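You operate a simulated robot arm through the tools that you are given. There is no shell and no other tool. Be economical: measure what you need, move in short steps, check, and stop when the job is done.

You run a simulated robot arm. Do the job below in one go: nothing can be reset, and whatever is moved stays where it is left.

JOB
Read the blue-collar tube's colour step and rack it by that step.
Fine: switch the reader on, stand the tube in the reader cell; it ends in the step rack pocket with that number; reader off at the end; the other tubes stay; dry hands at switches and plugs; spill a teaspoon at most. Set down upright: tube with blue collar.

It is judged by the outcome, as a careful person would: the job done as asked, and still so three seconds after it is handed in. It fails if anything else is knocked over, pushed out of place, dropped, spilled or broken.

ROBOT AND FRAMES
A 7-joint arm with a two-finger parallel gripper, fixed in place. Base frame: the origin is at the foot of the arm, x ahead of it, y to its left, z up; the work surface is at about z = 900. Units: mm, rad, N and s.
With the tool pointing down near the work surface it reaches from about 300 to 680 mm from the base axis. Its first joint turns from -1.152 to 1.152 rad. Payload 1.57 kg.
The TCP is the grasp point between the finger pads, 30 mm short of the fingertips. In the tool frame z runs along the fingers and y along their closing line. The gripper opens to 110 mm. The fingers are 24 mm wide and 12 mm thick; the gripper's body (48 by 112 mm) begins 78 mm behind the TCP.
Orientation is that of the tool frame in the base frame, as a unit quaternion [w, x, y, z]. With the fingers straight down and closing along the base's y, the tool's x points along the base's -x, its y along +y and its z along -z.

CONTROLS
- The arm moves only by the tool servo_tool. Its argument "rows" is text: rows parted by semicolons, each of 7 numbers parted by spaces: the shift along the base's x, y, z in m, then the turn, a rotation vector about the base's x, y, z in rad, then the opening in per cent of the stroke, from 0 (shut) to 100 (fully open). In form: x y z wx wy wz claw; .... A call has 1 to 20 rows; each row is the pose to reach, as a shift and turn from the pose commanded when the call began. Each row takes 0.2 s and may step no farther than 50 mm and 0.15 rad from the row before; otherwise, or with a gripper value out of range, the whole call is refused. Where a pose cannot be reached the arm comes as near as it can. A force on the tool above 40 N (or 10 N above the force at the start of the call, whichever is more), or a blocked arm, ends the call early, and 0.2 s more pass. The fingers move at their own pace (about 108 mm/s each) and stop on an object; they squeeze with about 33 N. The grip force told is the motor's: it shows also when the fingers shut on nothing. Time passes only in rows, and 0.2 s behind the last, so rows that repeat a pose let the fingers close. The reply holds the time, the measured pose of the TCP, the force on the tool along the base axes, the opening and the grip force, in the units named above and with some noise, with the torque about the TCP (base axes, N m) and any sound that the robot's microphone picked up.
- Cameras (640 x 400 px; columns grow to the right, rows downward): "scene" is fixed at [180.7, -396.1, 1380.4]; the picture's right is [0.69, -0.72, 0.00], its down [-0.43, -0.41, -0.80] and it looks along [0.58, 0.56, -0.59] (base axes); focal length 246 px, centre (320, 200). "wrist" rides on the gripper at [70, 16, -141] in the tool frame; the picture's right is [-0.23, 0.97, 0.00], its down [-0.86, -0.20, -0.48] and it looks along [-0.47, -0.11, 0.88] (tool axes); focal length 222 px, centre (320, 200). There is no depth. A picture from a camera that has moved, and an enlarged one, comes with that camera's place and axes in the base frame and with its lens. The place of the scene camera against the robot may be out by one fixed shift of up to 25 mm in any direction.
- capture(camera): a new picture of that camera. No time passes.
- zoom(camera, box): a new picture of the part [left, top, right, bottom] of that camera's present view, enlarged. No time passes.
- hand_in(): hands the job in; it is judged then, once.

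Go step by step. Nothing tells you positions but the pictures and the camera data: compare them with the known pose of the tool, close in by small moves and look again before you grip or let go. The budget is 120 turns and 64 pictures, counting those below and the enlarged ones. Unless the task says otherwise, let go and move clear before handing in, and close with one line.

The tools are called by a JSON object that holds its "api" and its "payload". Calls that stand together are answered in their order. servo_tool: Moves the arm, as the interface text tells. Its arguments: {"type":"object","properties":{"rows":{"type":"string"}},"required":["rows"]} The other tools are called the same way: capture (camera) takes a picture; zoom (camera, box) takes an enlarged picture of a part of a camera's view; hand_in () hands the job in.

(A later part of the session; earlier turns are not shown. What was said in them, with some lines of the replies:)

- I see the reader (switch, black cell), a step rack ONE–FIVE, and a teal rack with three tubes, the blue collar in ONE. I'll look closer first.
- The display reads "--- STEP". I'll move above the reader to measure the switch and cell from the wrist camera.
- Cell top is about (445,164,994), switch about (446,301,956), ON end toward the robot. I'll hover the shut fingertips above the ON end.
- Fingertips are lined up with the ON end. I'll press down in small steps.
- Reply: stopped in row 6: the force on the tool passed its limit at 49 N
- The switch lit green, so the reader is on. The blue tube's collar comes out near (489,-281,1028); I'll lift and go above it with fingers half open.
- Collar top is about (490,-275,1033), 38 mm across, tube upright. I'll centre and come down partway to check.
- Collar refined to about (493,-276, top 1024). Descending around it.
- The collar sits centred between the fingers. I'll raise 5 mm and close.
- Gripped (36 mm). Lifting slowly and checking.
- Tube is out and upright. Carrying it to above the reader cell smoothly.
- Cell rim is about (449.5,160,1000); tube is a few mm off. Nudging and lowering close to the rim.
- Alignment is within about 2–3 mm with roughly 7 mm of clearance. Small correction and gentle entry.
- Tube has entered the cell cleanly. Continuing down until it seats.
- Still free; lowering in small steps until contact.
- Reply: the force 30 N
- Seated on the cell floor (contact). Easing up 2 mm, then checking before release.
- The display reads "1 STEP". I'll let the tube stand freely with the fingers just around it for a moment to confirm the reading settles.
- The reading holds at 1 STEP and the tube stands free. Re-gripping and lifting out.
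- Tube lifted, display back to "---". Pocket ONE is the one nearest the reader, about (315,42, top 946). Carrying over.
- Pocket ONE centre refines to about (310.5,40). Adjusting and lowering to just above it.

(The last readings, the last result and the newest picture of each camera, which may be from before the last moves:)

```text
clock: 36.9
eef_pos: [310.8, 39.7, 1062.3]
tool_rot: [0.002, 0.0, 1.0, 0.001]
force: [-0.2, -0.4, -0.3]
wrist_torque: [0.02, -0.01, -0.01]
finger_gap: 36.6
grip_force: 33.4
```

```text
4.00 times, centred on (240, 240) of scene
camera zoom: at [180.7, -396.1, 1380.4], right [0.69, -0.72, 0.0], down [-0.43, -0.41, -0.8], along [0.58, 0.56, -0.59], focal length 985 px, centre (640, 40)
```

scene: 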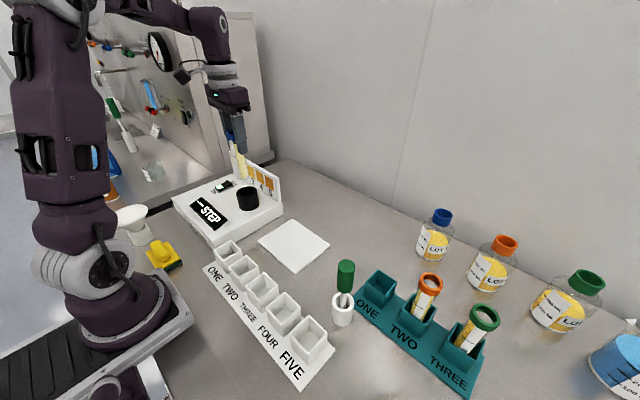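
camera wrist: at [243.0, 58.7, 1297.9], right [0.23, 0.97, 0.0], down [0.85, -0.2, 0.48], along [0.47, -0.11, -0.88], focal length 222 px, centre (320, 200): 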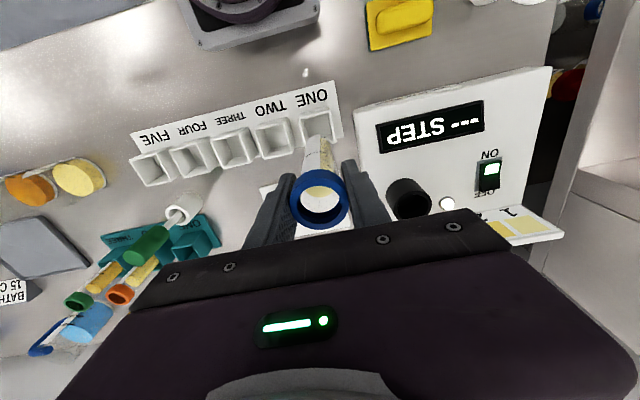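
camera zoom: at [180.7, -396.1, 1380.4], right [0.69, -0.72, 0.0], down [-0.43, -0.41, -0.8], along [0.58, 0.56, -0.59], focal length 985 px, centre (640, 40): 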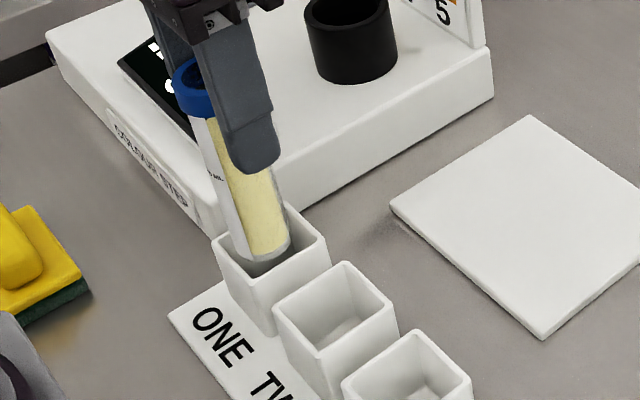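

Tube bottom is inside the pocket, a few mm toward +y; shifting 3 mm to -y and lowering further.

{"api": "servo_tool", "payload": {"rows": "0 -0.003 0 0 0 0 20; 0 -0.003 -0.007 0 0 0 20; 0 -0.003 -0.014 0 0 0 20; 0 -0.003 -0.021 0 0 0 20; 0 -0.003 -0.027 0 0 0 20; 0 -0.003 -0.031 0 0 0 20; 0 -0.003 -0.034 0 0 0 20; 0 -0.003 -0.034 0 0 0 20"}}

{"api": "zoom", "payload": {"camera": "scene", "box": [190, 190, 290, 290]}}

```text
clock: 38.7
eef_pos: [310.2, 35.5, 1029.3]
tool_rot: [0.002, 0.0, 1.0, 0.001]
force: [0.5, -0.4, 0.3]
wrist_torque: [0.02, 0.0, 0.01]
finger_gap: 36.5
grip_force: 33.1
```

```text
4.00 times, centred on (240, 240) of scene
camera zoom: at [180.7, -396.1, 1380.4], right [0.69, -0.72, 0.0], down [-0.43, -0.41, -0.8], along [0.58, 0.56, -0.59], focal length 985 px, centre (640, 40)
```

zoom: 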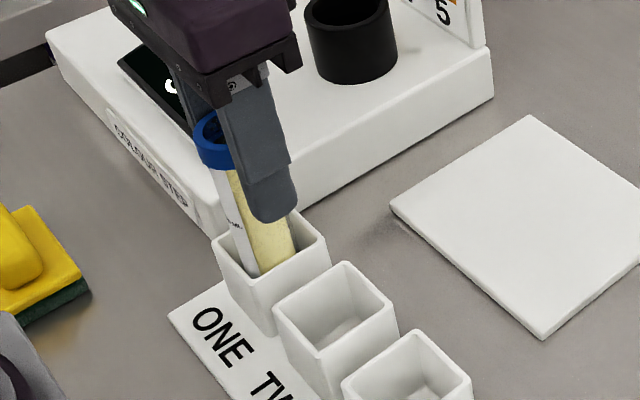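

{"api": "servo_tool", "payload": {"rows": "0.001 0 -0.003 0 0 0 20; 0.001 0 -0.006 0 0 0 20; 0.001 0 -0.008 0 0 0 20; 0.001 0 -0.008 0 0 0 20"}}

```text
clock: 39.7
eef_pos: [310.7, 35.1, 1019.5]
tool_rot: [0.001, 0.0, 1.0, 0.001]
force: [0.6, -0.1, 0.0]
wrist_torque: [-0.05, -0.01, -0.02]
finger_gap: 36.4
grip_force: 33.4
```

{"api": "servo_tool", "payload": {"rows": "0 0 -0.002 0 0 0 20; 0 0 -0.004 0 0 0 20; 0 0 -0.004 0 0 0 20"}}

```text
clock: 40.5
eef_pos: [312.0, 34.6, 1016.8]
tool_rot: [0.003, 0.0, 1.0, 0.002]
force: [1.6, -0.4, 29.0]
wrist_torque: [0.01, -0.23, -0.01]
finger_gap: 36.3
grip_force: 32.8
```

The tube is on the pocket floor. Easing 2 mm, checking, then opening.

{"api": "servo_tool", "payload": {"rows": "0 0 0.002 0 0 0 20; 0 0 0.002 0 0 0 20; 0 0 0.002 0 0 0 38; 0 0 0.002 0 0 0 44; 0 0 0.002 0 0 0 48; 0 0 0.002 0 0 0 48"}}

{"api": "capture", "payload": {"camera": "wrist"}}

{"api": "zoom", "payload": {"camera": "scene", "box": [190, 190, 290, 290]}}

```text
clock: 41.9
eef_pos: [311.7, 35.3, 1017.4]
tool_rot: [0.001, 0.0, 1.0, 0.001]
force: [-0.2, -1.3, -0.5]
wrist_torque: [0.0, -0.01, -0.01]
finger_gap: 52.8
grip_force: 0.1
```

```text
16 pictures are left
camera wrist: at [241.0, 51.8, 1160.4], right [0.23, 0.97, 0.0], down [0.85, -0.2, 0.48], along [0.47, -0.11, -0.88], focal length 222 px, centre (320, 200)
```

wrist: 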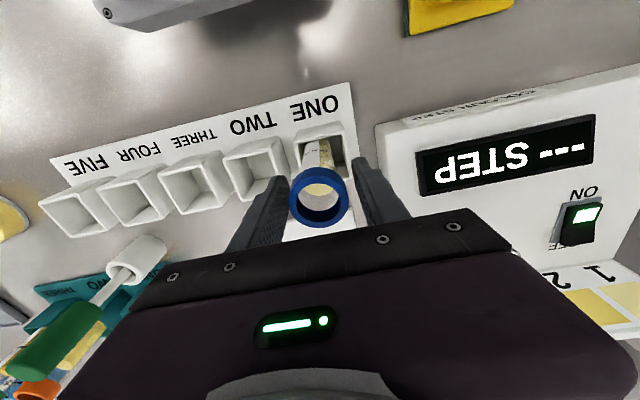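

```text
4.00 times, centred on (240, 240) of scene
camera zoom: at [180.7, -396.1, 1380.4], right [0.69, -0.72, 0.0], down [-0.43, -0.41, -0.8], along [0.58, 0.56, -0.59], focal length 985 px, centre (640, 40)
```

zoom: 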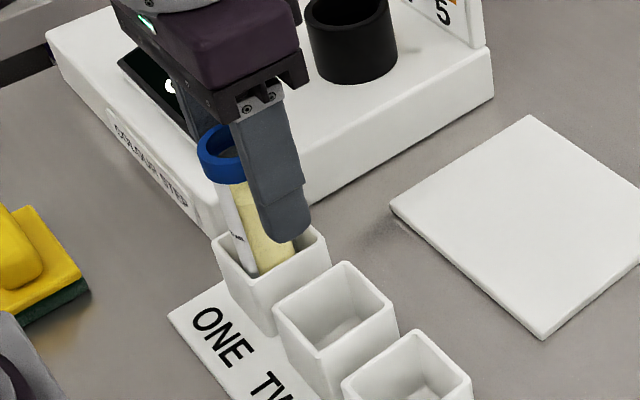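

The tube stands upright in pocket ONE. Withdrawing straight up, then over to the OFF end of the switch with fingers shut.

{"api": "servo_tool", "payload": {"rows": "0 0 0.005 0 0 0 55; 0 0 0.03 0 0 0 58; 0 0 0.07 0 0 0 58; 0 0 0.11 0 0 0 58; 0 0 0.15 0 0 0 58; 0.01 0.02 0.15 0 0 0 30; 0.035 0.055 0.15 0 0 0 0; 0.06 0.095 0.15 0 0 0 0; 0.085 0.135 0.15 0 0 0 0; 0.11 0.175 0.15 0 0 0 0; 0.13 0.215 0.15 0 0 0 0; 0.145 0.25 0.15 0 0 0 0; 0.151 0.266 0.14 0 0 0 0; 0.151 0.266 0.1 0 0 0 0; 0.151 0.266 0.06 0 0 0 0; 0.151 0.266 0.02 0 0 0 0; 0.151 0.266 0.005 0 0 0 0; 0.151 0.266 0.005 0 0 0 0"}}

{"api": "capture", "payload": {"camera": "wrist"}}

{"api": "zoom", "payload": {"camera": "scene", "box": [170, 140, 290, 260]}}

```text
clock: 45.7
eef_pos: [461.6, 301.4, 1021.4]
tool_rot: [0.002, -0.001, 1.0, 0.0]
force: [0.3, 0.5, -0.7]
wrist_torque: [0.01, -0.01, 0.01]
finger_gap: 0.2
grip_force: 21.9
```

```text
14 pictures are left
camera wrist: at [391.0, 317.9, 1163.5], right [0.23, 0.97, 0.0], down [0.85, -0.2, 0.48], along [0.47, -0.11, -0.88], focal length 222 px, centre (320, 200)
```

wrist: 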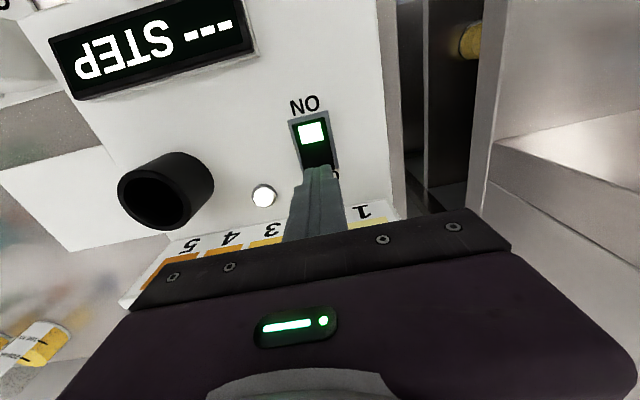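

```text
3.33 times, centred on (230, 200) of scene
camera zoom: at [180.7, -396.1, 1380.4], right [0.69, -0.72, 0.0], down [-0.43, -0.41, -0.8], along [0.58, 0.56, -0.59], focal length 821 px, centre (620, 200)
```

zoom: 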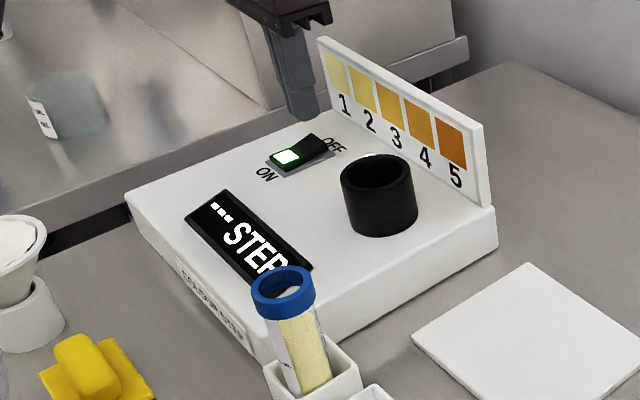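

Tip is over the raised OFF end. Pressing down in small steps.

{"api": "servo_tool", "payload": {"rows": "0.002 0 -0.006 0 0 0 0; 0.002 0 -0.012 0 0 0 0; 0.002 0 -0.017 0 0 0 0; 0.002 0 -0.021 0 0 0 0; 0.002 0 -0.025 0 0 0 0; 0.002 0 -0.028 0 0 0 0; 0.002 0 -0.031 0 0 0 0; 0.002 0 -0.034 0 0 0 0"}}

{"api": "zoom", "payload": {"camera": "scene", "box": [170, 140, 290, 260]}}

```text
clock: 47.5
eef_pos: [464.7, 301.4, 991.7]
tool_rot: [0.003, 0.0, 1.0, 0.002]
force: [-5.8, -3.3, 24.8]
wrist_torque: [-0.08, 0.44, -0.1]
finger_gap: 0.0
grip_force: 21.4
```

```text
3.33 times, centred on (230, 200) of scene
camera zoom: at [180.2, -396.4, 1380.4], right [0.69, -0.72, 0.0], down [-0.43, -0.41, -0.81], along [0.58, 0.56, -0.59], focal length 821 px, centre (620, 200)
```

zoom: 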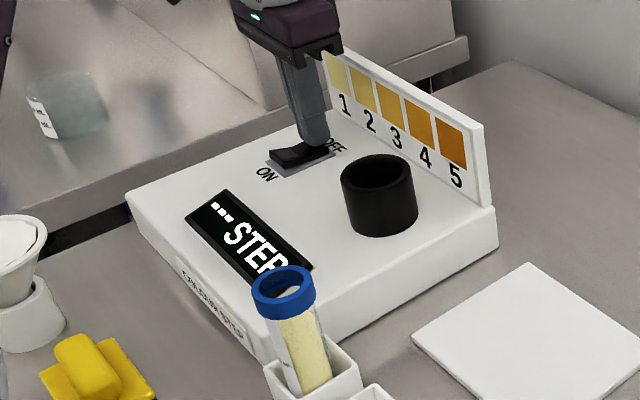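

The switch light is out. Lifting clear and checking everything.

{"api": "servo_tool", "payload": {"rows": "0 0 0.02 0 0 0 0; 0 0 0.06 0 0 0 0; 0 0 0.1 0 0 0 0; 0 0 0.15 0 0 0 0; 0 0 0.2 0 0 0 0; 0 0 0.2 0 0 0 0"}}

{"api": "capture", "payload": {"camera": "scene"}}

{"api": "zoom", "payload": {"camera": "scene", "box": [170, 150, 290, 270]}}

{"api": "zoom", "payload": {"camera": "wrist", "box": [130, 0, 450, 200]}}

```text
clock: 48.9
eef_pos: [464.1, 300.2, 1191.0]
tool_rot: [0.001, 0.001, 1.0, 0.001]
force: [-2.1, -0.8, 0.0]
wrist_torque: [-0.01, 0.03, 0.06]
finger_gap: 0.0
grip_force: 21.7
```

```text
11 pictures are left
```

scene: 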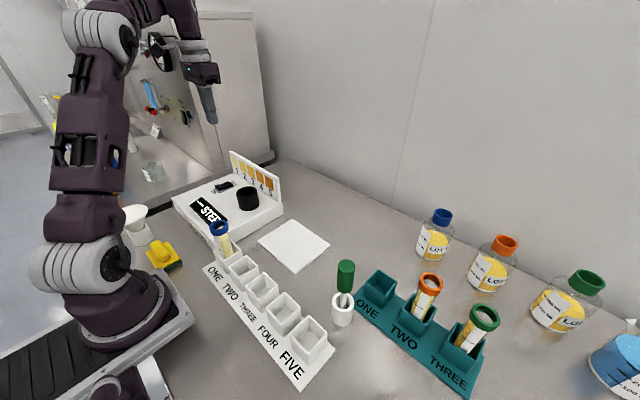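

```text
3.33 times, centred on (230, 210) of scene
camera zoom: at [180.7, -396.1, 1380.4], right [0.69, -0.72, 0.0], down [-0.43, -0.41, -0.8], along [0.58, 0.56, -0.59], focal length 821 px, centre (620, 167)
```

zoom: 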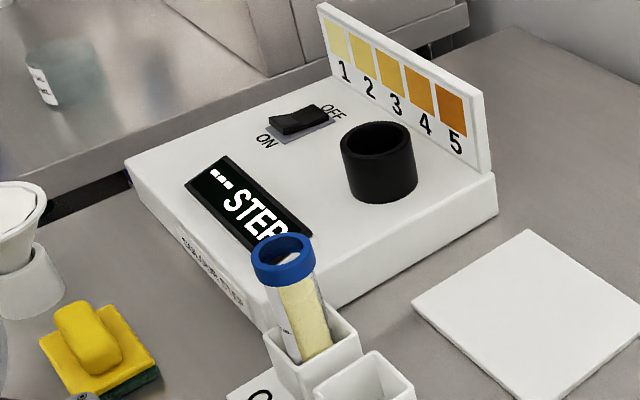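

```text
2.00 times, centred on (290, 100) of wrist
camera zoom: at [394.0, 317.5, 1332.8], right [0.23, 0.97, 0.0], down [0.85, -0.2, 0.48], along [0.47, -0.11, -0.88], focal length 444 px, centre (380, 400)
```

zoom: 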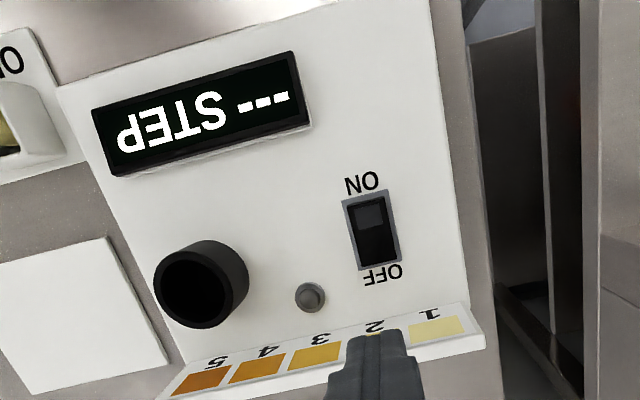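

The reader is off (its lamp and switch light are dark), the blue-collar tube stands upright in pocket ONE, and the other tubes have not moved. Handing in.

{"api": "hand_in", "payload": {}}

```text
The job is handed in.
```

The blue-collar tube read step 1 and now stands upright in step rack pocket ONE; the reader is off, and I saw no spills and nothing else moved.
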